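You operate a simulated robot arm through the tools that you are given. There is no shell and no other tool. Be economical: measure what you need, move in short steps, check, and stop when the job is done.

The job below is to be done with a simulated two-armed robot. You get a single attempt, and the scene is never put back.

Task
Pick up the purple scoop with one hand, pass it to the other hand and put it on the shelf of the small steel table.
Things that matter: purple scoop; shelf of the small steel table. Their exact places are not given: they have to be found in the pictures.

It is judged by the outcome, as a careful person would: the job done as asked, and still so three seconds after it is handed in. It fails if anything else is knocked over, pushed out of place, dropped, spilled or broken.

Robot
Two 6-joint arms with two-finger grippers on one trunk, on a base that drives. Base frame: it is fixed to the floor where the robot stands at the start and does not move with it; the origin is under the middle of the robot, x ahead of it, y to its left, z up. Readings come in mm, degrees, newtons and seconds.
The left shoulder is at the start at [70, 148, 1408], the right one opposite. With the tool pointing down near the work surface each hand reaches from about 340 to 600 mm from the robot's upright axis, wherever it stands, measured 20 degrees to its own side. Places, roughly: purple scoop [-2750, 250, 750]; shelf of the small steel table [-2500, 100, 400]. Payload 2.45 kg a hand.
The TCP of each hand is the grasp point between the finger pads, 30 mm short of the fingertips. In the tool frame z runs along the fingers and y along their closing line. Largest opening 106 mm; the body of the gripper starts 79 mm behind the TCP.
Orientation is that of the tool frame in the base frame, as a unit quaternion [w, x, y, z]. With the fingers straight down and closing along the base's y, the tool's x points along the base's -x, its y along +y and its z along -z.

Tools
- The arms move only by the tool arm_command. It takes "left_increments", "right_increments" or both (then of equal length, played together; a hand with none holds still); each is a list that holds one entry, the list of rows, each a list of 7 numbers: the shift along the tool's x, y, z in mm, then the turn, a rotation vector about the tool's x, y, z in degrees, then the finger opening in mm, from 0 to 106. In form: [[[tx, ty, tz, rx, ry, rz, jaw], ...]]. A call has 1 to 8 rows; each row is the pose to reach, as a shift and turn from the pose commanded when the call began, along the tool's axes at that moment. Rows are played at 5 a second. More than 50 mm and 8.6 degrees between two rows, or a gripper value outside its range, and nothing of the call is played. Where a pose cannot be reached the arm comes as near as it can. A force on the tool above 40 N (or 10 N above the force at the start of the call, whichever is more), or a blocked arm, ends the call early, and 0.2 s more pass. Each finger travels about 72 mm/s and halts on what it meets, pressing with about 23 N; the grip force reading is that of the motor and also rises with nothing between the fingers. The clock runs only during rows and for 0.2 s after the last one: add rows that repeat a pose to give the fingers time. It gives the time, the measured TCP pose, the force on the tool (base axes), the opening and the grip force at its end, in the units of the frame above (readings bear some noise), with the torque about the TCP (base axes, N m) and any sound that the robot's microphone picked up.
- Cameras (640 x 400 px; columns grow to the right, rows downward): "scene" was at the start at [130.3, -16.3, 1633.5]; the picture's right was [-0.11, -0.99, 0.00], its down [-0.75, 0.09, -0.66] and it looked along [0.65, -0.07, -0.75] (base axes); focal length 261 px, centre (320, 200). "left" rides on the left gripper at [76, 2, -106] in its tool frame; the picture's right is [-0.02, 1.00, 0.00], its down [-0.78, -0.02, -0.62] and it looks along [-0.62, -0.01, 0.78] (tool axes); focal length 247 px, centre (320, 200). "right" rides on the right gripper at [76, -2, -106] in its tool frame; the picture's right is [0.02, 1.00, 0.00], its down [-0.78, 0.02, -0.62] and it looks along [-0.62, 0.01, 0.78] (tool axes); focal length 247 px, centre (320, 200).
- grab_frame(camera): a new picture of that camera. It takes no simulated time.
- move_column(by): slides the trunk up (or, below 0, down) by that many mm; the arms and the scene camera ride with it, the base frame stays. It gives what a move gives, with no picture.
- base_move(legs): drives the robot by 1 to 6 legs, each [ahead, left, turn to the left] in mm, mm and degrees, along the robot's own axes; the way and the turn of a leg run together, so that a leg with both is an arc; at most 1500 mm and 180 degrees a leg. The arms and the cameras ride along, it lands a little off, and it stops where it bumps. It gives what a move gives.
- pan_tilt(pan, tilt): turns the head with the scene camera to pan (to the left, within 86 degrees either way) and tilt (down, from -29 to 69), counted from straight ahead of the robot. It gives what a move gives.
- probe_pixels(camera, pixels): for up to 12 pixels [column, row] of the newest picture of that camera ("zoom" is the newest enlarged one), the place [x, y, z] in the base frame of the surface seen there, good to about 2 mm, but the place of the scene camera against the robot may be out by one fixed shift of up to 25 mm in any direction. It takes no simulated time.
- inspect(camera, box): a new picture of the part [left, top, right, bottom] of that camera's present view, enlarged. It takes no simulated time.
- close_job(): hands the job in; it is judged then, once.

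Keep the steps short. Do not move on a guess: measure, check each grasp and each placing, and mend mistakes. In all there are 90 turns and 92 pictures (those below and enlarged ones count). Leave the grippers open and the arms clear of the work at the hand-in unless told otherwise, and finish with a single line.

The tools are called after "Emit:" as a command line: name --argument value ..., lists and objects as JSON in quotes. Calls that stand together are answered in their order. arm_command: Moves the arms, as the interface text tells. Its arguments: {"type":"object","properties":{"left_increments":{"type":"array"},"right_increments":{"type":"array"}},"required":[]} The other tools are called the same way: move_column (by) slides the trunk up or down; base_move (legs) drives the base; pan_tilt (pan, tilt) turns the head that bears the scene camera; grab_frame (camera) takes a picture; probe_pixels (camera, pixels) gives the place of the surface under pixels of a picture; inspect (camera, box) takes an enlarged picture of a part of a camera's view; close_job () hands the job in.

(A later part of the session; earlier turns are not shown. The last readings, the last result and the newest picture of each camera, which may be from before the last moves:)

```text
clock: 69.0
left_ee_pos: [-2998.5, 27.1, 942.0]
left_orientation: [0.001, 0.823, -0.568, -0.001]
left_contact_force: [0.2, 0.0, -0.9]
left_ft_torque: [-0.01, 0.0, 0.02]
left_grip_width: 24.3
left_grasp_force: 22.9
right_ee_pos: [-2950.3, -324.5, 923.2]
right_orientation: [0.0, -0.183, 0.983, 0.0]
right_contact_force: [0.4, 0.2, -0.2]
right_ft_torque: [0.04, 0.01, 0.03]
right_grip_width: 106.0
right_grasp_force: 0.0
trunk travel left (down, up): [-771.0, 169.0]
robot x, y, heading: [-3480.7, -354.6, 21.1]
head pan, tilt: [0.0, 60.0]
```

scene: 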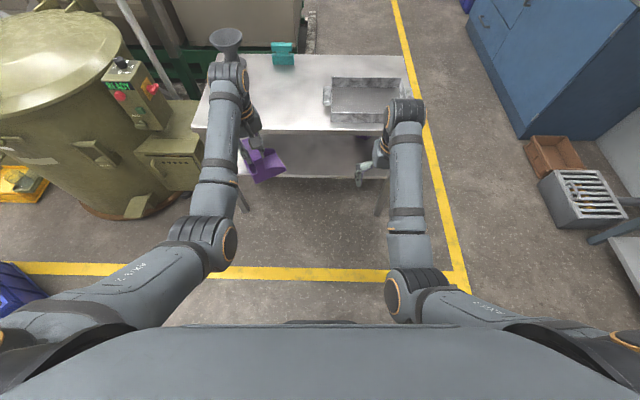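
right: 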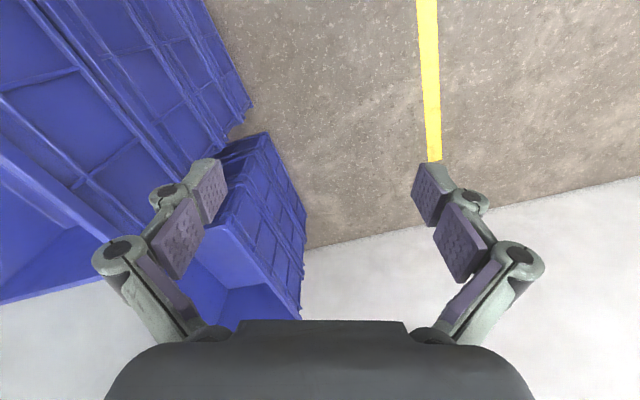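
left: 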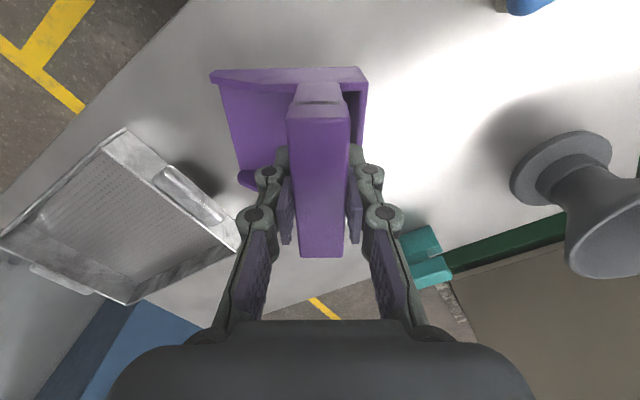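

The pan now opens straight away from me. Next I pitch the right hand up to 30° below horizontal, drawing it back a bit.

Emit:
arm_command --right_increments '[[[10, 0, 0, 0, -7.5, 0, 106], [20, 0, 0, 0, -15, 0, 106], [30, 0, 0, 0, -22.5, 0, 106], [40, 0, 0, 0, -30, 0, 106], [50, 0, 0, 0, -37.5, 0, 106], [60, 0, 0, 0, -45, 0, 106], [66, 0, 0, 0, -52.5, 0, 106], [66, 0, 0, 0, -60, 0, 106]]]'

Emit:
arm_command --left_increments '[[[20, 6, 0, 0, 0, 0, 0], [40, 12, 0, 0, 0, 0, 0], [65, 18, 0, 0, 0, 0, 0], [90, 24, 0, 0, 0, 0, 0], [115, 30, 0, 0, 0, 0, 0], [140, 36, 0, 0, 0, 0, 0], [163, 42, 0, 0, 0, 0, 0], [163, 42, 0, 0, 0, 0, 0]]]'

Emit:
grab_frame --camera "scene"

Emit:
grab_frame --camera "right"

```text
clock: 70.0
left_ee_pos: [-2999.4, 25.8, 943.2]
left_orientation: [0.001, 0.823, -0.568, 0.0]
left_contact_force: [-0.3, 0.3, -1.3]
left_ft_torque: [0.03, 0.02, 0.03]
left_grip_width: 24.0
left_grasp_force: 22.8
right_ee_pos: [-2957.8, -387.3, 927.2]
right_orientation: [0.257, -0.209, 0.943, -0.035]
right_contact_force: [-0.7, -0.1, 0.2]
right_ft_torque: [0.03, -0.02, 0.0]
right_grip_width: 105.9
right_grasp_force: 0.2
trunk travel left (down, up): [-771.0, 169.0]
robot x, y, heading: [-3481.9, -351.5, 21.1]
head pan, tilt: [0.0, 60.0]
stopped in row 4 (right hand): the arm was blocked; the commanded pose is now the measured one
```

```text
clock: 72.0
left_ee_pos: [-2989.1, -43.9, 923.0]
left_orientation: [-0.027, 0.84, -0.54, -0.04]
left_contact_force: [-0.6, 0.1, -0.3]
left_ft_torque: [0.01, 0.03, 0.03]
left_grip_width: 24.1
left_grasp_force: 22.6
left hand out of reach, approached as far as the arm can: row 6, 7, 8
right_ee_pos: [-2958.6, -387.1, 926.3]
right_orientation: [0.257, -0.209, 0.943, -0.036]
right_contact_force: [1.0, 0.4, -0.2]
right_ft_torque: [0.01, 0.01, 0.01]
right_grip_width: 105.9
right_grasp_force: 0.0
trunk travel left (down, up): [-771.0, 169.0]
robot x, y, heading: [-3478.1, -356.9, 21.3]
head pan, tilt: [0.0, 60.0]
stopped in row 8 (left hand): the arm was blocked; the commanded pose is now the measured one
```

```text
64 pictures are left
```

scene: 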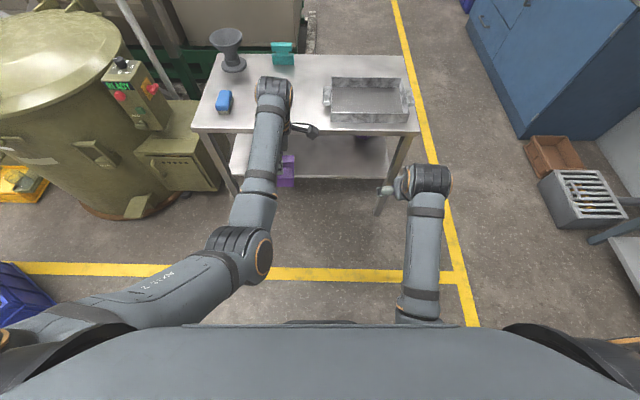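

```text
63 pictures are left
```

right: 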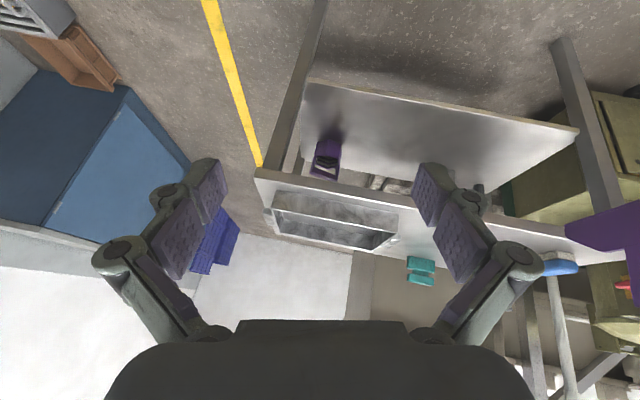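

Both arms ran into limits: the left cannot cross to the middle with this turn, the right was blocked when drawn back. I'll take the left back to its side, level it, and turn the other way (pan opening toward me) so that the right hand can come in pointing forward-left.

Emit:
arm_command --left_increments '[[[-20, -4, 0, 0, 2, 1, 0], [-45, -8, 0, 0, 4, 2, 0], [-70, -12, 4, 0, 5.5, 3.8, 0], [-90, -16, 6, 0, 5.5, 3.8, 0], [-90, -16, 6, 0, 5.5, 3.8, 0]]]'

Emit:
grab_frame --camera "left"

```text
clock: 73.2
left_ee_pos: [-3012.5, 42.9, 924.8]
left_orientation: [0.003, 0.822, -0.569, 0.0]
left_contact_force: [-0.4, 0.1, -0.6]
left_ft_torque: [0.01, 0.0, 0.03]
left_grip_width: 24.3
left_grasp_force: 22.9
right_ee_pos: [-2958.5, -386.5, 926.7]
right_orientation: [0.257, -0.209, 0.943, -0.036]
right_contact_force: [-0.1, -0.3, 0.5]
right_ft_torque: [-0.01, -0.02, 0.03]
right_grip_width: 106.3
right_grasp_force: 0.0
trunk travel left (down, up): [-771.0, 169.0]
robot x, y, heading: [-3477.5, -355.1, 21.4]
head pan, tilt: [0.0, 60.0]
```

```text
62 pictures are left
```

left: 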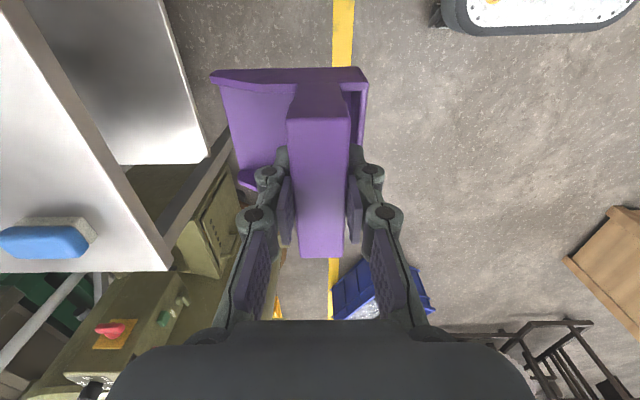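

Still firmly held. Turn the left hand +136° the other way in two calls, while the right hand pitches up about its wrist (moving forward rather than back).

Emit:
arm_command --left_increments '[[[0, 0, 0, 0, 0, 8.5, 0], [0, 0, 0, 0, 0, 17, 0], [0, 0, 0, 0, 0, 25.5, 0], [0, 0, 0, 0, 0, 34, 0], [0, 0, 0, 0, 0, 42.5, 0], [0, 0, 0, 0, 0, 51, 0], [0, 0, 0, 0, 0, 59.5, 0], [0, 0, 0, 0, 0, 68, 0]]]'

Emit:
arm_command --left_increments '[[[0, 0, 0, 0, 0, 8.5, 0], [0, 0, 0, 0, 0, 17, 0], [0, 0, 0, 0, 0, 25.5, 0], [0, 0, 0, 0, 0, 34, 0], [0, 0, 0, 0, 0, 42.5, 0], [0, 0, 0, 0, 0, 51, 0], [0, 0, 0, 0, 0, 59.5, 0], [0, 0, 0, 0, 0, 68, 0]]]'

Emit:
arm_command --right_increments '[[[-22, 0, -2, 0, -7.5, 0, 106], [-45, 0, -7, 0, -15, 0, 106], [-68, 0, -14, 0, -22.5, 0, 106], [-90, 0, -24, 0, -30, 0, 106], [-90, 0, -24, 0, -30, 0, 106]]]'

Emit:
grab_frame --camera "scene"

```text
clock: 75.0
left_ee_pos: [-3011.7, 41.3, 924.2]
left_orientation: [-0.002, -0.362, 0.932, -0.002]
left_contact_force: [-1.2, -0.3, -0.9]
left_ft_torque: [0.0, -0.02, 0.01]
left_grip_width: 24.3
left_grasp_force: 23.3
right_ee_pos: [-2957.3, -386.8, 927.2]
right_orientation: [0.257, -0.21, 0.943, -0.035]
right_contact_force: [-0.8, -0.4, -0.4]
right_ft_torque: [0.02, 0.02, -0.02]
right_grip_width: 106.1
right_grasp_force: 0.0
trunk travel left (down, up): [-771.0, 169.0]
robot x, y, heading: [-3481.9, -357.6, 20.9]
head pan, tilt: [0.0, 60.0]
```

```text
clock: 76.8
left_ee_pos: [-3011.7, 40.6, 925.0]
left_orientation: [-0.001, 0.221, 0.975, -0.002]
left_contact_force: [-0.1, 0.7, -1.1]
left_ft_torque: [-0.04, -0.01, -0.03]
left_grip_width: 24.2
left_grasp_force: 22.6
right_ee_pos: [-2958.0, -387.0, 927.2]
right_orientation: [0.257, -0.21, 0.943, -0.035]
right_contact_force: [-0.9, 0.0, 0.5]
right_ft_torque: [0.02, 0.0, -0.02]
right_grip_width: 106.1
right_grasp_force: 0.0
trunk travel left (down, up): [-771.0, 169.0]
robot x, y, heading: [-3479.4, -354.9, 21.1]
head pan, tilt: [0.0, 60.0]
```

```text
clock: 78.0
left_ee_pos: [-3012.1, 40.8, 924.7]
left_orientation: [-0.002, 0.22, 0.975, -0.002]
left_contact_force: [0.7, 0.4, -1.4]
left_ft_torque: [-0.03, -0.02, 0.04]
left_grip_width: 24.4
left_grasp_force: 23.3
right_ee_pos: [-2898.8, -349.6, 989.3]
right_orientation: [0.493, -0.211, 0.844, 0.021]
right_contact_force: [0.0, 0.5, 0.5]
right_ft_torque: [-0.01, -0.01, -0.03]
right_grip_width: 106.1
right_grasp_force: 0.0
trunk travel left (down, up): [-771.0, 169.0]
robot x, y, heading: [-3483.3, -354.0, 21.1]
head pan, tilt: [0.0, 60.0]
```

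```text
61 pictures are left
```

scene: 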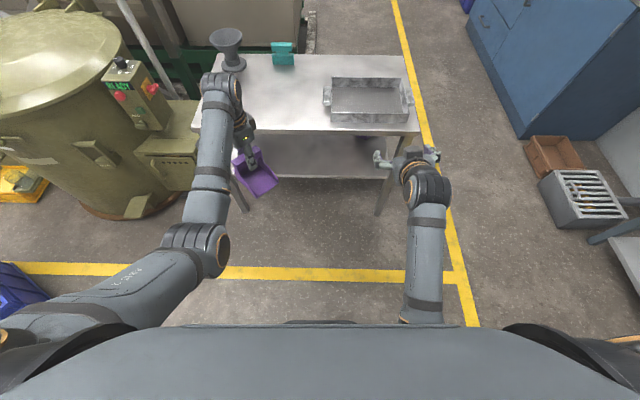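

The right hand is now pitched 31° but rolled a bit. Left: bring the scoop towards the middle (120 mm right) and turn 15° more.

Emit:
arm_command --left_increments '[[[-12, -16, 0, 0, 0, 3, 0], [-24, -32, 0, 0, 0, 6, 0], [-36, -48, 0, 0, 0, 9, 0], [-48, -64, 0, 0, 0, 12, 0], [-60, -80, 0, 0, 0, 15, 0], [-73, -97, 0, 0, 0, 15, 0], [-73, -97, 0, 0, 0, 15, 0]]]'

```text
clock: 79.6
left_ee_pos: [-2993.0, -53.6, 925.5]
left_orientation: [-0.012, 0.335, 0.942, 0.011]
left_contact_force: [-0.1, 0.7, -1.1]
left_ft_torque: [-0.03, -0.01, -0.02]
left_grip_width: 24.4
left_grasp_force: 23.0
right_ee_pos: [-2897.7, -349.4, 990.1]
right_orientation: [0.493, -0.211, 0.844, 0.02]
right_contact_force: [0.9, 0.2, 0.2]
right_ft_torque: [-0.01, -0.04, 0.05]
right_grip_width: 106.2
right_grasp_force: 0.0
trunk travel left (down, up): [-771.0, 169.0]
robot x, y, heading: [-3480.7, -354.8, 21.2]
head pan, tilt: [0.0, 60.0]
```

The left is close to its limit there but fine. To get more room in front, I'll lower the trunk by 150 mm: first raise both hands a bit relative, then lower.

Emit:
move_column --by -150

Emit:
arm_command --left_increments '[[[0, 0, -20, 0, 0, 0, 0], [0, 0, -40, 0, 0, 0, 0], [0, 0, -60, 0, 0, 0, 0], [0, 0, -80, 0, 0, 0, 0], [0, 0, -100, 0, 0, 0, 0], [0, 0, -120, 0, 0, 0, 0], [0, 0, -140, 0, 0, 0, 0], [0, 0, -150, 0, 0, 0, 0]]]'

```text
clock: 81.3
left_ee_pos: [-2992.0, -53.6, 776.4]
left_orientation: [-0.01, 0.335, 0.942, 0.011]
left_contact_force: [0.0, 0.2, -1.0]
left_ft_torque: [-0.03, -0.04, -0.02]
left_grip_width: 24.4
left_grasp_force: 23.4
right_ee_pos: [-2899.2, -349.3, 840.9]
right_orientation: [0.492, -0.211, 0.844, 0.02]
right_contact_force: [0.2, -0.3, 0.4]
right_ft_torque: [-0.02, -0.01, -0.01]
right_grip_width: 106.2
right_grasp_force: 0.1
trunk travel left (down, up): [-621.0, 319.0]
robot x, y, heading: [-3478.1, -354.5, 21.4]
head pan, tilt: [0.0, 60.0]
```

```text
clock: 83.1
left_ee_pos: [-2938.7, -81.2, 882.3]
left_orientation: [0.0, 0.346, 0.938, -0.004]
left_contact_force: [0.8, -0.3, -0.3]
left_ft_torque: [0.0, 0.0, 0.01]
left_grip_width: 24.3
left_grasp_force: 22.7
left hand out of reach, approached as far as the arm can: row 3, 4, 5, 6, 7, 8
right_ee_pos: [-2898.8, -350.3, 838.1]
right_orientation: [0.492, -0.21, 0.844, 0.019]
right_contact_force: [0.3, -0.4, -0.3]
right_ft_torque: [0.04, 0.01, 0.01]
right_grip_width: 106.0
right_grasp_force: 0.0
trunk travel left (down, up): [-621.0, 319.0]
robot x, y, heading: [-3478.2, -352.6, 21.1]
head pan, tilt: [0.0, 60.0]
```

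The left hand now stays at (−2939, −81, 882), tool straight down. Now the right hand goes to a pre-grasp 150 mm behind the scoop's open side, pointing at 49.5° yaw, 30° down, roll removed.

Emit:
arm_command --right_increments '[[[-12, 31, -17, -4.7, -0.6, -0.9, 106], [-24, 62, -34, -9.5, -1.3, -1.8, 106], [-36.5, 93, -52, -14.2, -1.9, -2.7, 106], [-49, 125, -69, -18.9, -2.5, -3.6, 106], [-61, 156, -86, -23.7, -3.2, -4.5, 106], [-73, 187, -103, -28.4, -3.8, -5.4, 106], [-73, 187, -103, -28.4, -3.8, -5.4, 106]]]'

Emit:
grab_frame --camera "right"

Emit:
grab_frame --camera "scene"

```text
clock: 83.7
left_ee_pos: [-2940.6, -80.3, 881.4]
left_orientation: [-0.001, 0.346, 0.938, -0.004]
left_contact_force: [-0.1, -0.8, -0.7]
left_ft_torque: [0.02, 0.01, 0.01]
left_grip_width: 24.4
left_grasp_force: 22.8
right_ee_pos: [-2913.4, -342.3, 859.8]
right_orientation: [0.495, -0.317, 0.809, -0.003]
right_contact_force: [0.2, -0.1, 0.4]
right_ft_torque: [-0.03, 0.0, -0.03]
right_grip_width: 106.1
right_grasp_force: 0.0
right hand out of reach, approached as far as the arm can: row 2
trunk travel left (down, up): [-621.0, 319.0]
robot x, y, heading: [-3480.2, -355.8, 21.3]
head pan, tilt: [0.0, 60.0]
stopped in row 2 (right hand): the arm was blocked; the commanded pose is now the measured one
```

```text
60 pictures are left
```

right: 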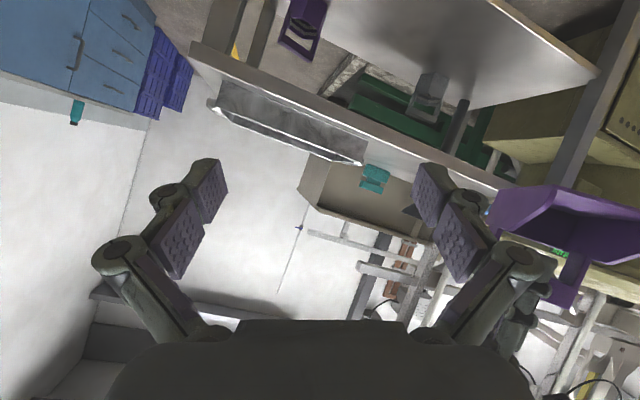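

```text
59 pictures are left
```

scene: 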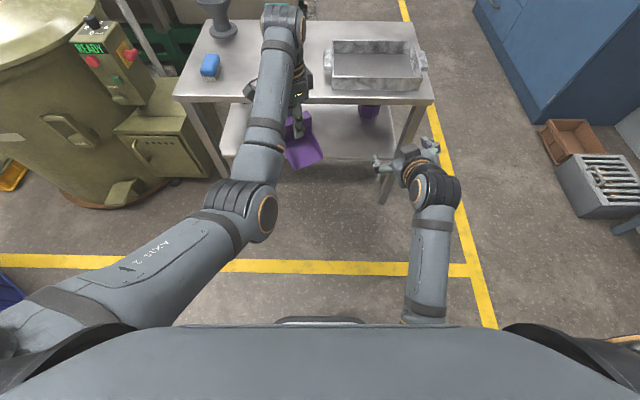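

The right arm was blocked again and took on a roll of ~20° about its own axis. I test whether that roll can be undone in place.

Emit:
arm_command --right_increments '[[[0, 0, 10, 0, 0, 7.2, 106], [0, 0, 20, 0, 0, 14.4, 106], [0, 0, 30, 0, 0, 21.7, 106], [0, 0, 30, 0, 0, 21.7, 106]]]'

```text
clock: 84.7
left_ee_pos: [-2939.3, -80.0, 881.0]
left_orientation: [0.0, 0.346, 0.938, -0.002]
left_contact_force: [-0.2, 1.1, -0.7]
left_ft_torque: [0.03, 0.0, 0.02]
left_grip_width: 24.4
left_grasp_force: 23.2
right_ee_pos: [-2890.0, -332.3, 844.9]
right_orientation: [0.486, -0.157, 0.855, 0.092]
right_contact_force: [0.0, -0.1, -1.2]
right_ft_torque: [0.03, -0.03, -0.01]
right_grip_width: 105.9
right_grasp_force: 0.0
trunk travel left (down, up): [-621.0, 319.0]
robot x, y, heading: [-3474.8, -357.8, 21.3]
head pan, tilt: [0.0, 60.0]
```

That worked: pitch 30°, no roll. Now yaw it 30° to the left about its wrist.

Emit:
arm_command --right_increments '[[[0, 20, -1, -6.5, 0, -3.75, 106], [2, 40, -5, -13, 0, -7.5, 106], [6, 60, -11, -19.5, 0, -11.25, 106], [10, 78, -18, -26, 0, -15, 106], [10, 78, -18, -26, 0, -15, 106]]]'

```text
clock: 85.9
left_ee_pos: [-2940.1, -81.1, 880.9]
left_orientation: [-0.001, 0.346, 0.938, -0.002]
left_contact_force: [-0.1, 0.7, 0.2]
left_ft_torque: [-0.01, 0.01, 0.01]
left_grip_width: 24.5
left_grasp_force: 23.2
right_ee_pos: [-2937.9, -267.6, 845.9]
right_orientation: [0.445, -0.373, 0.785, 0.217]
right_contact_force: [-0.3, 0.0, 0.6]
right_ft_torque: [0.03, -0.02, 0.03]
right_grip_width: 105.9
right_grasp_force: 0.1
trunk travel left (down, up): [-621.0, 319.0]
robot x, y, heading: [-3474.4, -352.5, 21.1]
head pan, tilt: [0.0, 60.0]
```

That works without limits. I'll bring the right hand in from below: first down 130 mm and then across beneath the scoop, so its fingers can rise on both sides of the scoop.

Emit:
arm_command --right_increments '[[[38, 0, 22, 0.5, 0, 0.3, 106], [75, -1, 44, 1, 0, 0.6, 106], [111.8, -1.2, 66.3, 1.6, 0, 1, 106], [93, 29, 98, 1.6, 0, 1, 106], [75, 58, 129, 1.6, 0, 1, 106], [57, 88, 160, 1.6, 0, 1, 106], [39.2, 117.8, 191.1, 1.6, 0, 1, 106], [39.2, 117.8, 191.1, 1.6, 0, 1, 106]]]'

Emit:
grab_frame --camera "right"

Emit:
grab_frame --camera "left"

```text
clock: 87.3
left_ee_pos: [-2938.5, -80.1, 881.9]
left_orientation: [0.0, 0.345, 0.938, -0.004]
left_contact_force: [-0.4, 0.7, -1.8]
left_ft_torque: [0.01, 0.0, -0.02]
left_grip_width: 24.3
left_grasp_force: 22.8
right_ee_pos: [-2909.7, -220.1, 667.1]
right_orientation: [0.435, -0.405, 0.795, 0.124]
right_contact_force: [0.2, -1.3, 0.8]
right_ft_torque: [0.0, -0.04, -0.03]
right_grip_width: 106.1
right_grasp_force: 0.0
right hand out of reach, approached as far as the arm can: row 7
trunk travel left (down, up): [-621.0, 319.0]
robot x, y, heading: [-3482.0, -356.8, 21.7]
head pan, tilt: [0.0, 60.0]
stopped in row 7 (right hand): the arm was blocked; the commanded pose is now the measured one
```

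```text
58 pictures are left
```

right: 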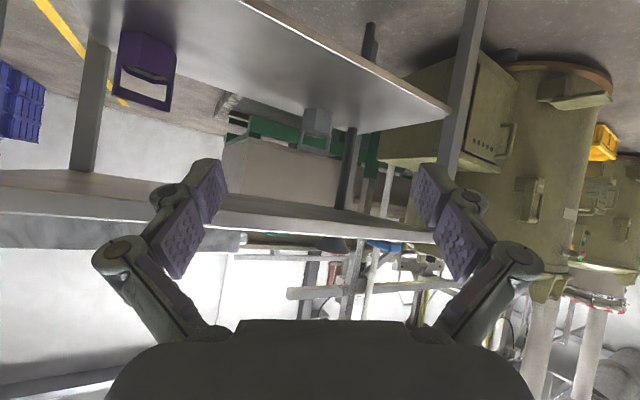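

```text
57 pictures are left
```

left: 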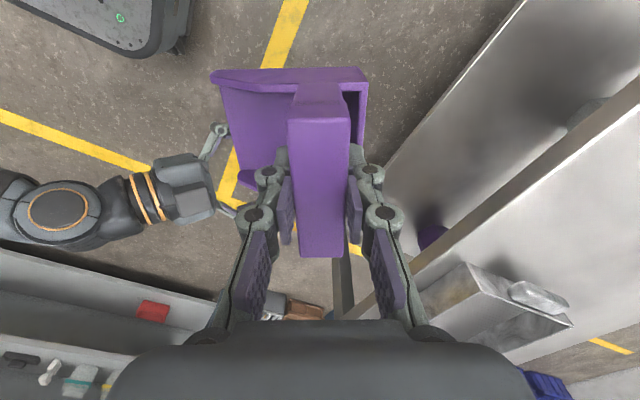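

The right arm cannot cross that far inward. Better: the right hand pointing more to the left (about 58°), so its wrist stays on its own side. So the left hand turns the scoop back 30°.

Emit:
arm_command --left_increments '[[[0, 0, 0, 0, 0, -7.5, 0], [0, 0, 0, 0, 0, -15, 0], [0, 0, 0, 0, 0, -22.5, 0], [0, 0, 0, 0, 0, -30, 0], [0, 0, 0, 0, 0, -30, 0]]]'

```text
clock: 88.5
left_ee_pos: [-2939.4, -82.1, 882.9]
left_orientation: [-0.001, 0.091, 0.996, -0.002]
left_contact_force: [-1.3, 0.5, -0.9]
left_ft_torque: [0.03, 0.01, 0.02]
left_grip_width: 24.6
left_grasp_force: 22.3
right_ee_pos: [-2910.2, -220.7, 668.8]
right_orientation: [0.434, -0.406, 0.794, 0.125]
right_contact_force: [1.0, -0.5, -0.4]
right_ft_torque: [0.02, -0.02, -0.01]
right_grip_width: 106.1
right_grasp_force: 0.1
trunk travel left (down, up): [-621.0, 319.0]
robot x, y, heading: [-3477.9, -355.1, 21.3]
head pan, tilt: [0.0, 60.0]
```

Left holds at (−2939, −82, 883), scoop axis at 79.6°. The right hand retreats outward first and takes the orientation: 79.6° yaw, 30° down.

Emit:
arm_command --right_increments '[[[-4, -4, -24, -6, -1.8, -1.9, 106], [-8, -8.5, -49, -12, -3.6, -3.7, 106], [-12, -13, -73, -18, -5.3, -5.6, 106], [-16, -17, -98, -24, -7.1, -7.4, 106], [-19.8, -21.4, -122, -29.9, -8.9, -9.3, 106], [-19.8, -21.4, -122, -29.9, -8.9, -9.3, 106]]]'

Emit:
grab_frame --camera "right"

```text
clock: 89.9
left_ee_pos: [-2939.6, -80.5, 882.0]
left_orientation: [-0.001, 0.091, 0.996, -0.003]
left_contact_force: [0.2, 0.1, -1.1]
left_ft_torque: [0.01, -0.02, 0.03]
left_grip_width: 24.3
left_grasp_force: 22.9
right_ee_pos: [-2959.9, -291.7, 759.5]
right_orientation: [0.384, -0.555, 0.665, 0.32]
right_contact_force: [0.8, -0.8, -0.3]
right_ft_torque: [0.01, -0.01, 0.01]
right_grip_width: 106.1
right_grasp_force: 0.1
trunk travel left (down, up): [-621.0, 319.0]
robot x, y, heading: [-3479.1, -355.7, 21.3]
head pan, tilt: [0.0, 60.0]
```

```text
56 pictures are left
```

right: 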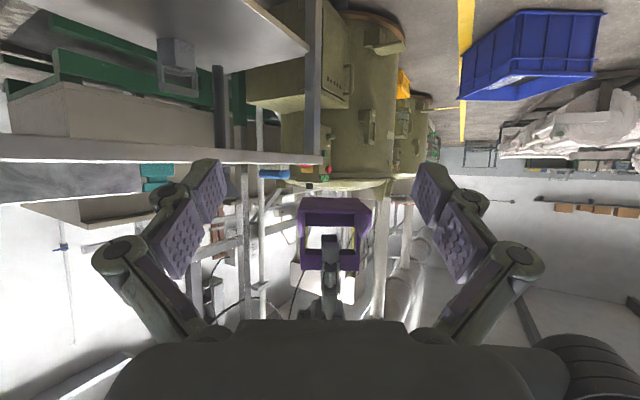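

The scoop is well in view at (334, 235). I rise to the pre-grasp, in line with the scoop's axis.

Emit:
arm_command --right_increments '[[[-45, 5, 2, 0, 0, 0, 106], [-90, 9, 5, 0, 0, 0, 106], [-135, 14, 7, 0, 0, 0, 106], [-180, 18, 9, 0, 0, 0, 106], [-180, 18, 9, 0, 0, 0, 106]]]'

Emit:
grab_frame --camera "right"

```text
clock: 91.1
left_ee_pos: [-2939.5, -81.5, 882.4]
left_orientation: [0.0, 0.091, 0.996, -0.002]
left_contact_force: [0.6, -0.3, -0.2]
left_ft_torque: [0.03, -0.03, -0.02]
left_grip_width: 24.6
left_grasp_force: 23.1
right_ee_pos: [-2961.9, -196.1, 913.0]
right_orientation: [0.384, -0.554, 0.666, 0.32]
right_contact_force: [-0.3, -0.1, 0.2]
right_ft_torque: [0.0, -0.01, 0.06]
right_grip_width: 105.9
right_grasp_force: 0.0
trunk travel left (down, up): [-621.0, 319.0]
robot x, y, heading: [-3474.3, -357.9, 21.6]
head pan, tilt: [0.0, 60.0]
```

```text
55 pictures are left
```

right: 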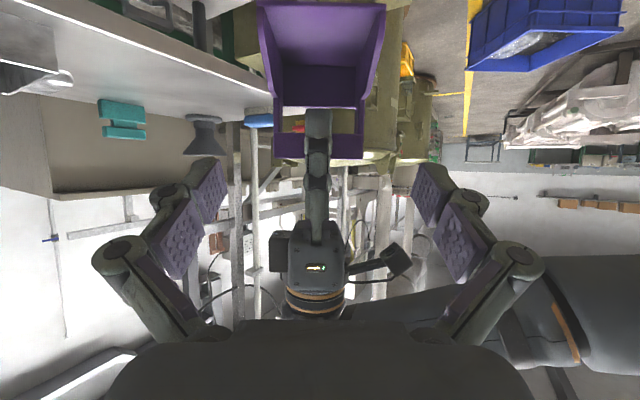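

Aligned: the pan spans columns 258–385, fingers symmetric about 320. Advance half way.

Emit:
arm_command --right_increments '[[[0, 0, 25, 0, 0, 0, 106], [0, -1, 50, 0, 0, 0, 106], [0, -1, 75, 0, 0, 0, 106], [0, -1, 75, 0, 0, 0, 106]]]'

Emit:
grab_frame --camera "right"

Emit:
grab_frame --camera "left"

```text
clock: 92.3
left_ee_pos: [-2939.0, -81.4, 881.0]
left_orientation: [-0.001, 0.092, 0.996, -0.003]
left_contact_force: [0.4, 0.3, -0.9]
left_ft_torque: [0.03, -0.03, -0.01]
left_grip_width: 24.2
left_grasp_force: 23.3
right_ee_pos: [-2935.5, -162.5, 846.9]
right_orientation: [0.368, -0.566, 0.68, 0.285]
right_contact_force: [0.1, 0.1, -0.1]
right_ft_torque: [-0.02, -0.01, -0.02]
right_grip_width: 106.1
right_grasp_force: 0.0
trunk travel left (down, up): [-621.0, 319.0]
robot x, y, heading: [-3475.7, -356.5, 21.3]
head pan, tilt: [0.0, 60.0]
stopped in row 4 (right hand): the arm was blocked; the commanded pose is now the measured one
```

```text
54 pictures are left
```

right: 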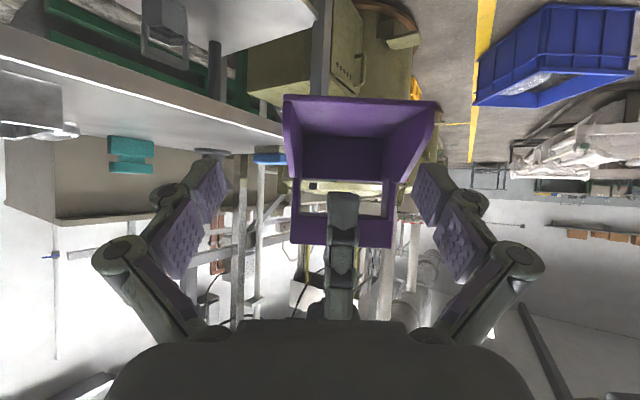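

```text
53 pictures are left
```

left: 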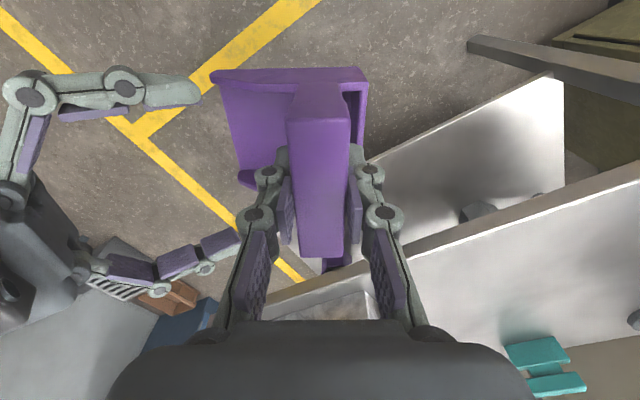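

Blocked again short of the target, with no force at the tool, so something up the arm limits it. I look with the head camera at both arms.

Emit:
grab_frame --camera "scene"

Emit:
inspect --camera "scene" --box '[220, 0, 480, 330]'

```text
52 pictures are left
```

scene: 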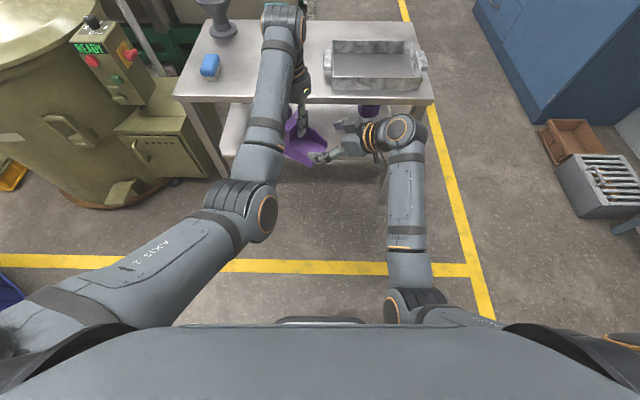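

```text
1.21 times, centred on (350, 165) of scene
```

zoom: 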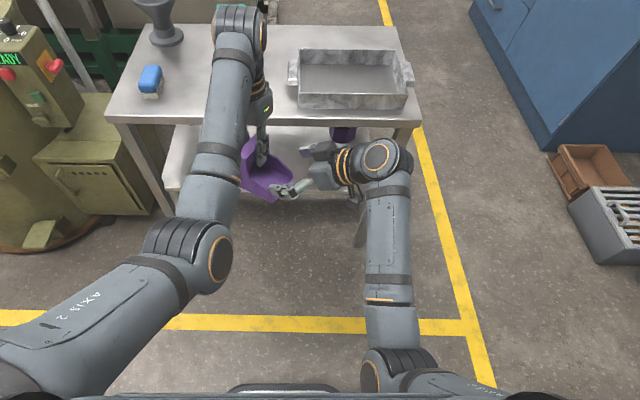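

The arms don't touch each other; probably a wrist singularity passed too fast. The pan is now off to the right in view (centre 360), so I back off 30 mm, shift 18 mm sideways, slowly.

Emit:
arm_command --right_increments '[[[0, 0, -12, 0, 0, 0, 106], [0, 0, -24, 0, 0, 0, 106], [0, 0, -34, 0, 0, 0, 106], [0, 6, -34, 0, 0, 0, 106], [0, 12, -34, 0, 0, 0, 106], [0, 18, -34, 0, 0, 0, 106], [0, 18, -34, 0, 0, 0, 106]]]'

Emit:
grab_frame --camera "right"

```text
clock: 93.9
left_ee_pos: [-2939.4, -80.5, 880.5]
left_orientation: [-0.001, 0.091, 0.996, -0.003]
left_contact_force: [-0.4, 0.8, -0.5]
left_ft_torque: [-0.01, -0.01, 0.0]
left_grip_width: 24.2
left_grasp_force: 23.4
right_ee_pos: [-2959.6, -185.0, 866.2]
right_orientation: [0.369, -0.565, 0.68, 0.286]
right_contact_force: [0.2, 0.9, 0.3]
right_ft_torque: [-0.02, -0.02, 0.03]
right_grip_width: 105.9
right_grasp_force: 0.0
trunk travel left (down, up): [-621.0, 319.0]
robot x, y, heading: [-3476.4, -355.6, 21.1]
head pan, tilt: [0.0, 60.0]
```

```text
50 pictures are left
```

right: 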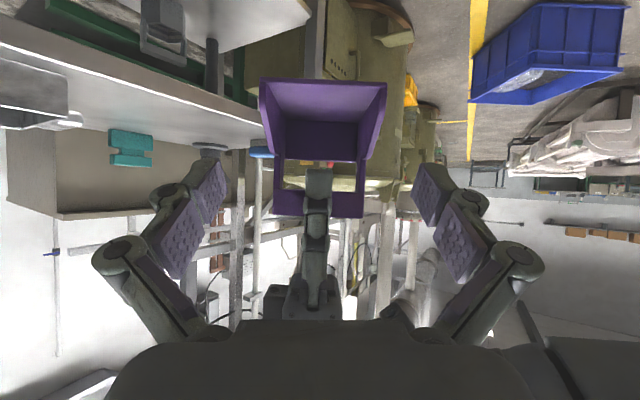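

Centred again (262–387). Advance slowly, mostly horizontally.

Emit:
arm_command --right_increments '[[[-4, 0, 8, 0, 0, 0, 106], [-8, 0, 16, 0, 0, 0, 106], [-12, 0, 24, 0, 0, 0, 106], [-16, 0, 32, 0, 0, 0, 106], [-20, 0, 40, 0, 0, 0, 106], [-24, 0, 48, 0, 0, 0, 106], [-28, 0, 56, 0, 0, 0, 106], [-28, 0, 56, 0, 0, 0, 106]]]'

Emit:
grab_frame --camera "right"

```text
clock: 95.6
left_ee_pos: [-2940.4, -80.1, 881.9]
left_orientation: [-0.001, 0.091, 0.996, -0.002]
left_contact_force: [0.2, -0.3, -1.5]
left_ft_torque: [0.01, 0.01, 0.01]
left_grip_width: 24.0
left_grasp_force: 23.9
right_ee_pos: [-2924.6, -179.8, 821.2]
right_orientation: [0.346, -0.582, 0.701, 0.224]
right_contact_force: [0.1, -0.1, -0.4]
right_ft_torque: [0.0, -0.02, 0.02]
right_grip_width: 106.1
right_grasp_force: 0.0
trunk travel left (down, up): [-621.0, 319.0]
robot x, y, heading: [-3479.7, -355.5, 21.1]
head pan, tilt: [0.0, 60.0]
stopped in row 8 (right hand): the arm was blocked; the commanded pose is now the measured one
```

```text
49 pictures are left
```

right: 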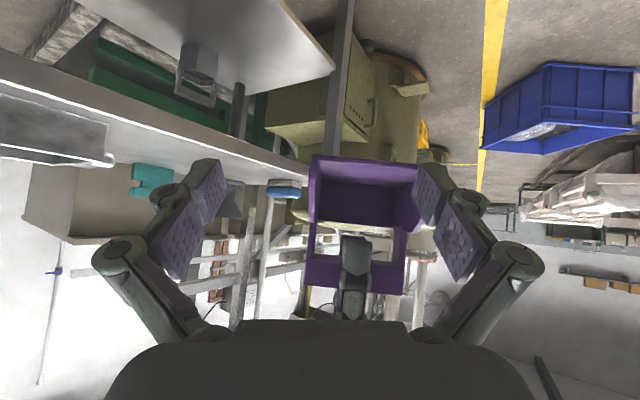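

The pattern is clear: the forearm end can't pass inward of its shoulder line, so the right hand should point almost straight left, flatter. I retreat it and turn it to yaw 101° (80° left of my heading), 25° down.

Emit:
arm_command --right_increments '[[[-5, -3, -30, -3, -2.2, -1.1, 106], [-10, -7, -45, -6.6, -4.9, -2.6, 106], [-18, -11, -55, -10, -7.4, -3.9, 106], [-26, -15, -62, -13.2, -9.9, -5.2, 106], [-32, -19, -68, -16.5, -12.4, -6.5, 106], [-38, -23, -74, -19.8, -14.8, -7.8, 106], [-44, -27, -80, -23.1, -17.3, -9.1, 106], [-44, -27, -80, -23.1, -17.3, -9.1, 106]]]'

Emit:
arm_command --left_increments '[[[0, 0, 0, 0, 0, -5.5, 0], [0, 0, 0, 0, 0, -11, 0], [0, 0, 0, 0, 0, -16.5, 0], [0, 0, 0, 0, 0, -22, 0], [0, 0, 0, 0, 0, -22, 0]]]'

Emit:
grab_frame --camera "right"

```text
clock: 97.4
left_ee_pos: [-2939.8, -80.5, 882.2]
left_orientation: [-0.002, 0.091, 0.996, -0.002]
left_contact_force: [0.1, 0.4, -1.0]
left_ft_torque: [-0.01, -0.01, -0.01]
left_grip_width: 24.2
left_grasp_force: 23.0
right_ee_pos: [-2913.3, -212.3, 909.1]
right_orientation: [-0.34, 0.652, -0.534, -0.417]
right_contact_force: [-0.9, -0.3, 0.6]
right_ft_torque: [0.0, 0.01, 0.0]
right_grip_width: 106.1
right_grasp_force: 0.1
trunk travel left (down, up): [-621.0, 319.0]
robot x, y, heading: [-3479.1, -360.3, 21.1]
head pan, tilt: [0.0, 60.0]
```

```text
clock: 98.6
left_ee_pos: [-2940.0, -81.2, 882.2]
left_orientation: [-0.002, -0.102, 0.995, -0.002]
left_contact_force: [0.9, 0.3, -1.0]
left_ft_torque: [0.0, -0.03, -0.02]
left_grip_width: 24.2
left_grasp_force: 22.7
right_ee_pos: [-2913.8, -211.3, 909.5]
right_orientation: [-0.34, 0.652, -0.534, -0.417]
right_contact_force: [-0.5, 0.4, -0.4]
right_ft_torque: [-0.03, -0.03, -0.02]
right_grip_width: 106.2
right_grasp_force: 0.1
trunk travel left (down, up): [-621.0, 319.0]
robot x, y, heading: [-3478.6, -360.0, 21.1]
head pan, tilt: [0.0, 60.0]
```

```text
48 pictures are left
```

right: 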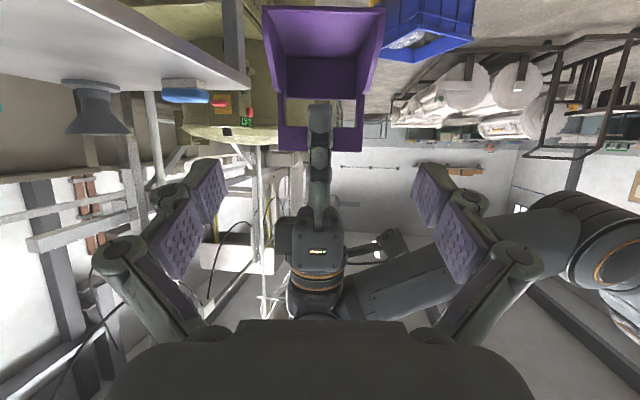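

Reached exactly; the pan is centred. Advance slowly 95 mm.

Emit:
arm_command --right_increments '[[[0, 0, 16, 0, 0, 0, 106], [0, 0, 32, 0, 0, 0, 106], [0, 0, 48, 0, 0, 0, 106], [0, 0, 64, 0, 0, 0, 106], [0, 0, 80, 0, 0, 0, 106], [0, 0, 95, 0, 0, 0, 106], [0, 0, 95, 0, 0, 0, 106]]]'

Emit:
grab_frame --camera "right"

```text
clock: 100.2
left_ee_pos: [-2939.0, -80.3, 881.6]
left_orientation: [-0.001, -0.1, 0.995, -0.002]
left_contact_force: [-0.1, 1.0, -0.7]
left_ft_torque: [0.02, 0.02, 0.02]
left_grip_width: 24.3
left_grasp_force: 22.7
right_ee_pos: [-2930.3, -128.8, 869.1]
right_orientation: [-0.34, 0.652, -0.534, -0.417]
right_contact_force: [0.5, -0.1, 1.0]
right_ft_torque: [0.0, -0.04, -0.02]
right_grip_width: 106.0
right_grasp_force: 0.0
trunk travel left (down, up): [-621.0, 319.0]
robot x, y, heading: [-3479.7, -358.2, 21.0]
head pan, tilt: [0.0, 60.0]
```

```text
47 pictures are left
```

right: 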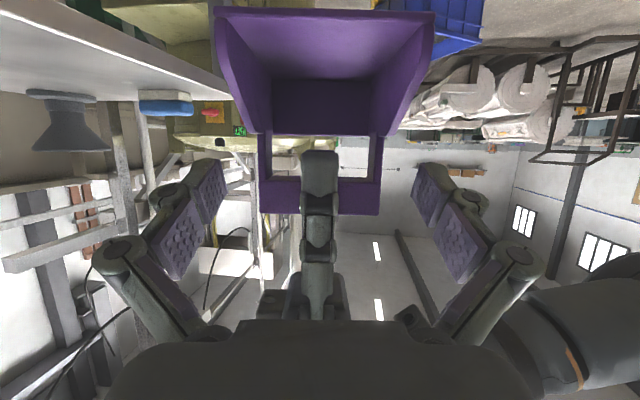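

Continue the last 50 mm slowly.

Emit:
arm_command --right_increments '[[[0, 0, 10, 0, 0, 0, 106], [0, 0, 20, 0, 0, 0, 106], [0, 0, 30, 0, 0, 0, 106], [0, 0, 40, 0, 0, 0, 106], [0, 0, 50, 0, 0, 0, 106], [0, 0, 50, 0, 0, 0, 106]]]'

Emit:
grab_frame --camera "right"

Emit:
grab_frame --camera "left"

```text
clock: 101.6
left_ee_pos: [-2939.4, -80.8, 881.2]
left_orientation: [-0.001, -0.1, 0.995, -0.002]
left_contact_force: [-0.4, -0.2, -0.6]
left_ft_torque: [0.04, 0.0, -0.01]
left_grip_width: 24.2
left_grasp_force: 23.0
right_ee_pos: [-2940.5, -83.2, 848.3]
right_orientation: [-0.341, 0.652, -0.534, -0.416]
right_contact_force: [-0.8, -0.2, 0.6]
right_ft_torque: [-0.02, 0.01, -0.03]
right_grip_width: 105.6
right_grasp_force: 0.0
trunk travel left (down, up): [-621.0, 319.0]
robot x, y, heading: [-3479.7, -358.7, 21.3]
head pan, tilt: [0.0, 60.0]
```

```text
46 pictures are left
```

right: 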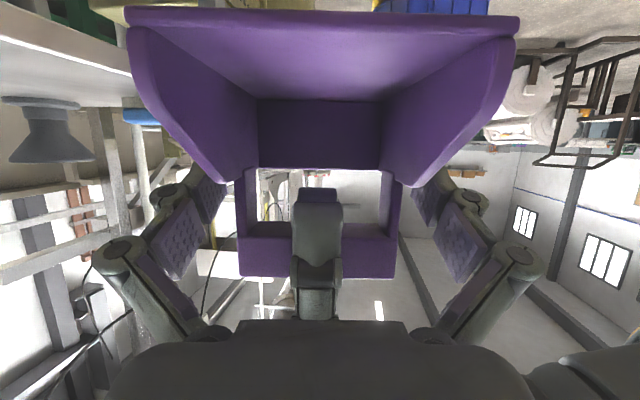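

```text
45 pictures are left
```

left: 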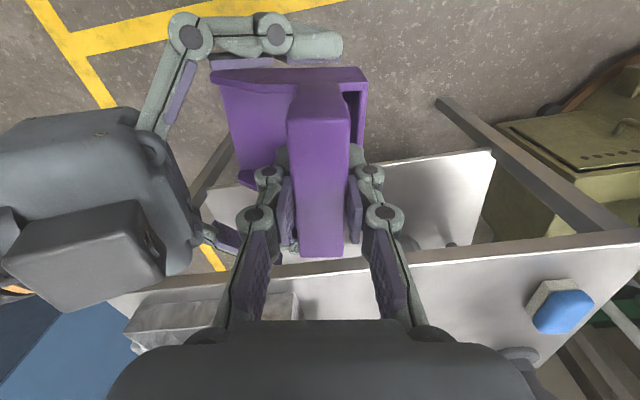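

The fingers straddle the scoop. I lower the right hand 14 mm so the pads cover the solid side walls as well as the posts, then close.

Emit:
arm_command --right_increments '[[[6, 0, 3, 0, 0, 0, 106], [12.7, 0, 6, 0, 0, 0, 106], [12.7, 0, 6, 0, 0, 0, 98], [12.7, 0, 6, 0, 0, 0, 90], [12.7, 0, 6, 0, 0, 0, 86], [12.7, 0, 6, 0, 0, 0, 86]]]'

Emit:
grab_frame --camera "right"

```text
clock: 103.0
left_ee_pos: [-2939.8, -82.0, 880.3]
left_orientation: [-0.002, -0.099, 0.995, -0.003]
left_contact_force: [0.1, 0.1, -1.3]
left_ft_torque: [0.02, -0.01, 0.0]
left_grip_width: 24.5
left_grasp_force: 22.8
right_ee_pos: [-2940.3, -84.0, 833.4]
right_orientation: [-0.341, 0.652, -0.534, -0.416]
right_contact_force: [0.5, -0.9, -1.4]
right_ft_torque: [0.02, 0.0, 0.0]
right_grip_width: 86.0
right_grasp_force: 0.1
trunk travel left (down, up): [-621.0, 319.0]
robot x, y, heading: [-3477.7, -351.0, 21.2]
head pan, tilt: [0.0, 60.0]
```

```text
44 pictures are left
```

right: 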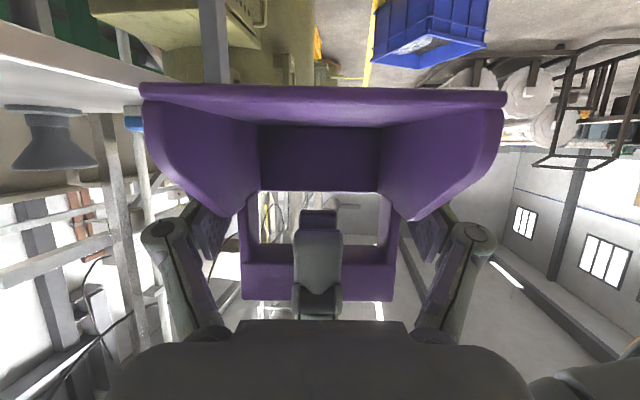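

Pads are just off the posts and walls on both sides. Close.

Emit:
arm_command --right_increments '[[[0, 0, 0, 0, 0, 0, 80], [0, 0, 0, 0, 0, 0, 74], [0, 0, 0, 0, 0, 0, 65], [0, 0, 0, 0, 0, 0, 60], [0, 0, 0, 0, 0, 0, 60]]]'

Emit:
grab_frame --camera "right"

```text
clock: 104.2
left_ee_pos: [-2940.5, -80.2, 881.6]
left_orientation: [-0.002, -0.101, 0.995, -0.002]
left_contact_force: [-0.2, 3.2, -2.4]
left_ft_torque: [0.06, -0.05, 0.0]
left_grip_width: 24.2
left_grasp_force: 23.2
right_ee_pos: [-2938.9, -83.6, 833.2]
right_orientation: [-0.341, 0.652, -0.535, -0.416]
right_contact_force: [0.6, -2.8, 2.2]
right_ft_torque: [0.1, 0.08, -0.04]
right_grip_width: 83.2
right_grasp_force: 22.7
trunk travel left (down, up): [-621.0, 319.0]
robot x, y, heading: [-3479.7, -357.7, 21.4]
head pan, tilt: [0.0, 60.0]
```

```text
43 pictures are left
```

right: 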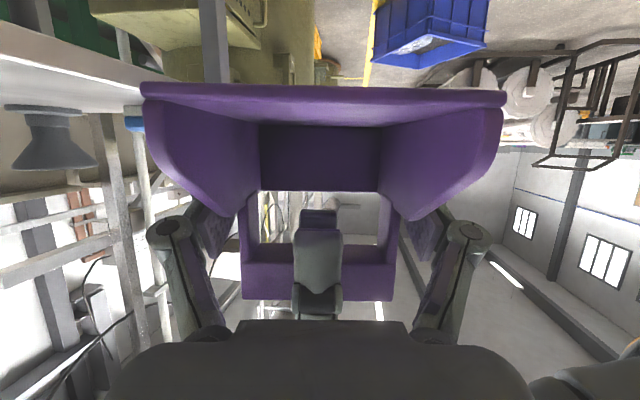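

The right hand holds with 22.7 N at 83 mm. Now the left hand opens in place.

Emit:
arm_command --left_increments '[[[0, 0, 0, 0, 0, 0, 30], [0, 0, 0, 0, 0, 0, 45], [0, 0, 0, 0, 0, 0, 55], [0, 0, 0, 0, 0, 0, 55]]]'

Emit:
grab_frame --camera "left"

Emit:
grab_frame --camera "right"

```text
clock: 105.2
left_ee_pos: [-2940.5, -81.3, 881.4]
left_orientation: [-0.001, -0.1, 0.995, -0.001]
left_contact_force: [0.7, 0.0, 0.0]
left_ft_torque: [0.0, 0.01, 0.01]
left_grip_width: 54.8
left_grasp_force: 0.0
right_ee_pos: [-2939.9, -83.3, 832.3]
right_orientation: [-0.341, 0.652, -0.535, -0.416]
right_contact_force: [-0.6, -0.3, 0.0]
right_ft_torque: [0.0, -0.01, -0.02]
right_grip_width: 83.5
right_grasp_force: 23.5
trunk travel left (down, up): [-621.0, 319.0]
robot x, y, heading: [-3478.5, -356.2, 21.5]
head pan, tilt: [0.0, 60.0]
```

```text
42 pictures are left
```

left: 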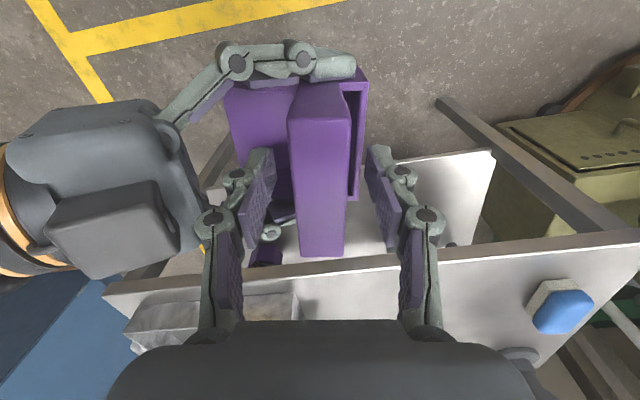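

```text
41 pictures are left
```

right: 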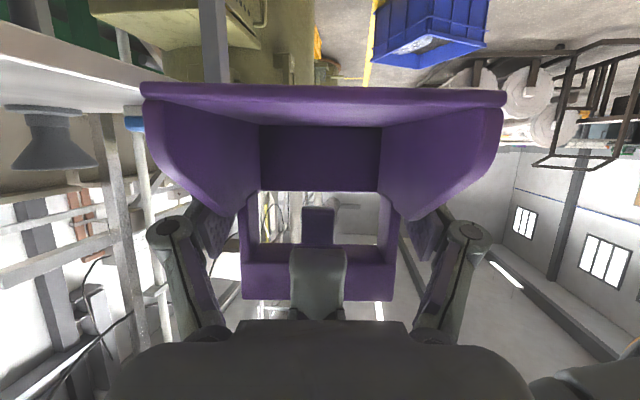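

The right hand carries the scoop alone, unmoved. I lower the right hand 100 mm so the bar leaves the left fingers.

Emit:
arm_command --right_increments '[[[9, 0, 4.2, 0, 0, 0, 60], [20, 0, 9.3, 0, 0, 0, 60], [33, 0, 15.4, 0, 0, 0, 60], [46, 0, 21.4, 0, 0, 0, 60], [60, 0, 28, 0, 0, 0, 60], [75, 0, 35, 0, 0, 0, 60], [90.6, 0, 42.3, 0, 0, 0, 60], [90.6, 0, 42.3, 0, 0, 0, 60]]]'

Emit:
grab_frame --camera "right"

```text
clock: 107.0
left_ee_pos: [-2939.2, -81.0, 881.2]
left_orientation: [-0.002, -0.1, 0.995, -0.002]
left_contact_force: [0.2, -0.7, -0.7]
left_ft_torque: [-0.02, -0.02, 0.02]
left_grip_width: 54.9
left_grasp_force: 0.1
right_ee_pos: [-2939.6, -82.1, 735.1]
right_orientation: [-0.341, 0.652, -0.534, -0.417]
right_contact_force: [0.7, 0.0, -0.2]
right_ft_torque: [0.0, 0.04, 0.01]
right_grip_width: 83.4
right_grasp_force: 22.6
trunk travel left (down, up): [-621.0, 319.0]
robot x, y, heading: [-3477.9, -352.6, 21.0]
head pan, tilt: [0.0, 60.0]
```

```text
40 pictures are left
```

right: 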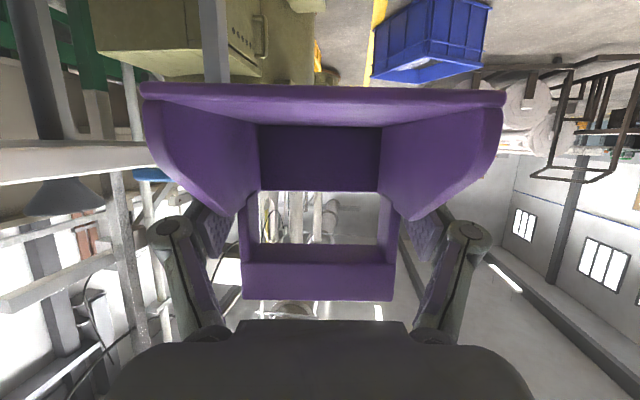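

Handover done. Now I swing the right hand back to point forward, 40° first, moving it to my right.

Emit:
arm_command --right_increments '[[[6, -4, -13, 4.5, 0, 2.1, 60], [12, -8, -26, 9, 0, 4.2, 60], [18, -12, -40, 13.6, 0, 6.3, 60], [25, -16, -53, 18.1, 0, 8.5, 60], [31, -21, -66, 22.7, 0, 10.6, 60], [37, -25, -80, 27.2, 0, 12.7, 60], [43, -29, -93, 31.7, 0, 14.8, 60], [49.5, -33, -106, 36.3, 0, 16.9, 60]]]'

Emit:
grab_frame --camera "right"

```text
clock: 108.8
left_ee_pos: [-2939.7, -80.2, 881.4]
left_orientation: [-0.001, -0.099, 0.995, -0.002]
left_contact_force: [-0.9, 0.4, 0.3]
left_ft_torque: [-0.02, -0.02, 0.02]
left_grip_width: 54.9
left_grasp_force: 0.1
right_ee_pos: [-2882.9, -191.1, 734.9]
right_orientation: [0.462, -0.429, 0.726, 0.275]
right_contact_force: [0.5, -0.2, -0.4]
right_ft_torque: [-0.01, 0.0, -0.01]
right_grip_width: 83.5
right_grasp_force: 23.0
trunk travel left (down, up): [-621.0, 319.0]
robot x, y, heading: [-3477.6, -354.6, 21.3]
head pan, tilt: [0.0, 60.0]
```

```text
39 pictures are left
```

right: 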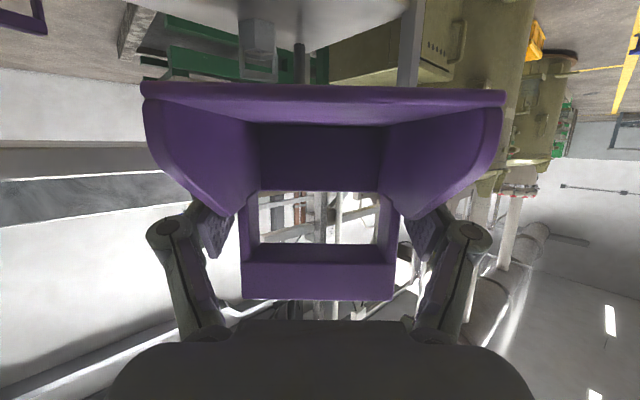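

Emit:
arm_command --right_increments '[[[2.5, -12, -5.5, 4.5, 0, 2.1, 60], [5, -24, -11, 9, 0, 4.2, 60], [7.5, -36, -16.5, 13.6, 0, 6.3, 60], [10, -49, -22, 18.1, 0, 8.5, 60], [13, -61, -27.5, 22.7, 0, 10.6, 60], [15.5, -73, -33, 27.2, 0, 12.7, 60], [18, -85, -38.5, 31.7, 0, 14.8, 60], [20.6, -97.7, -44.1, 36.3, 0, 16.9, 60]]]'

Emit:
grab_frame --camera "right"

```text
clock: 110.6
left_ee_pos: [-2939.7, -80.6, 881.0]
left_orientation: [-0.002, -0.1, 0.995, -0.002]
left_contact_force: [0.5, -0.8, -0.2]
left_ft_torque: [0.03, -0.05, -0.01]
left_grip_width: 55.1
left_grasp_force: 0.0
right_ee_pos: [-2822.2, -280.8, 732.4]
right_orientation: [0.528, -0.154, 0.829, 0.099]
right_contact_force: [-0.2, -0.3, 0.0]
right_ft_torque: [0.0, -0.04, 0.01]
right_grip_width: 83.4
right_grasp_force: 22.5
trunk travel left (down, up): [-621.0, 319.0]
robot x, y, heading: [-3477.5, -355.5, 21.4]
head pan, tilt: [0.0, 60.0]
```

```text
38 pictures are left
```

right: 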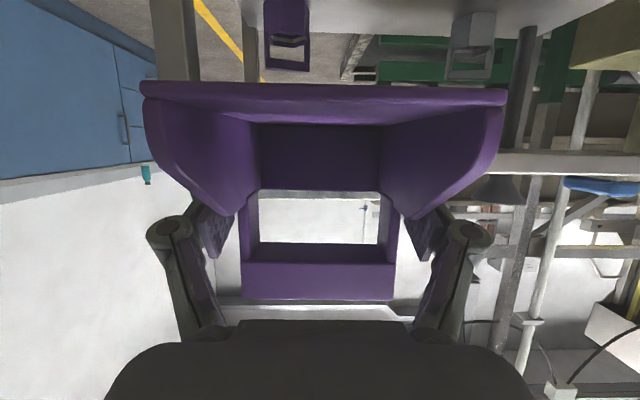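

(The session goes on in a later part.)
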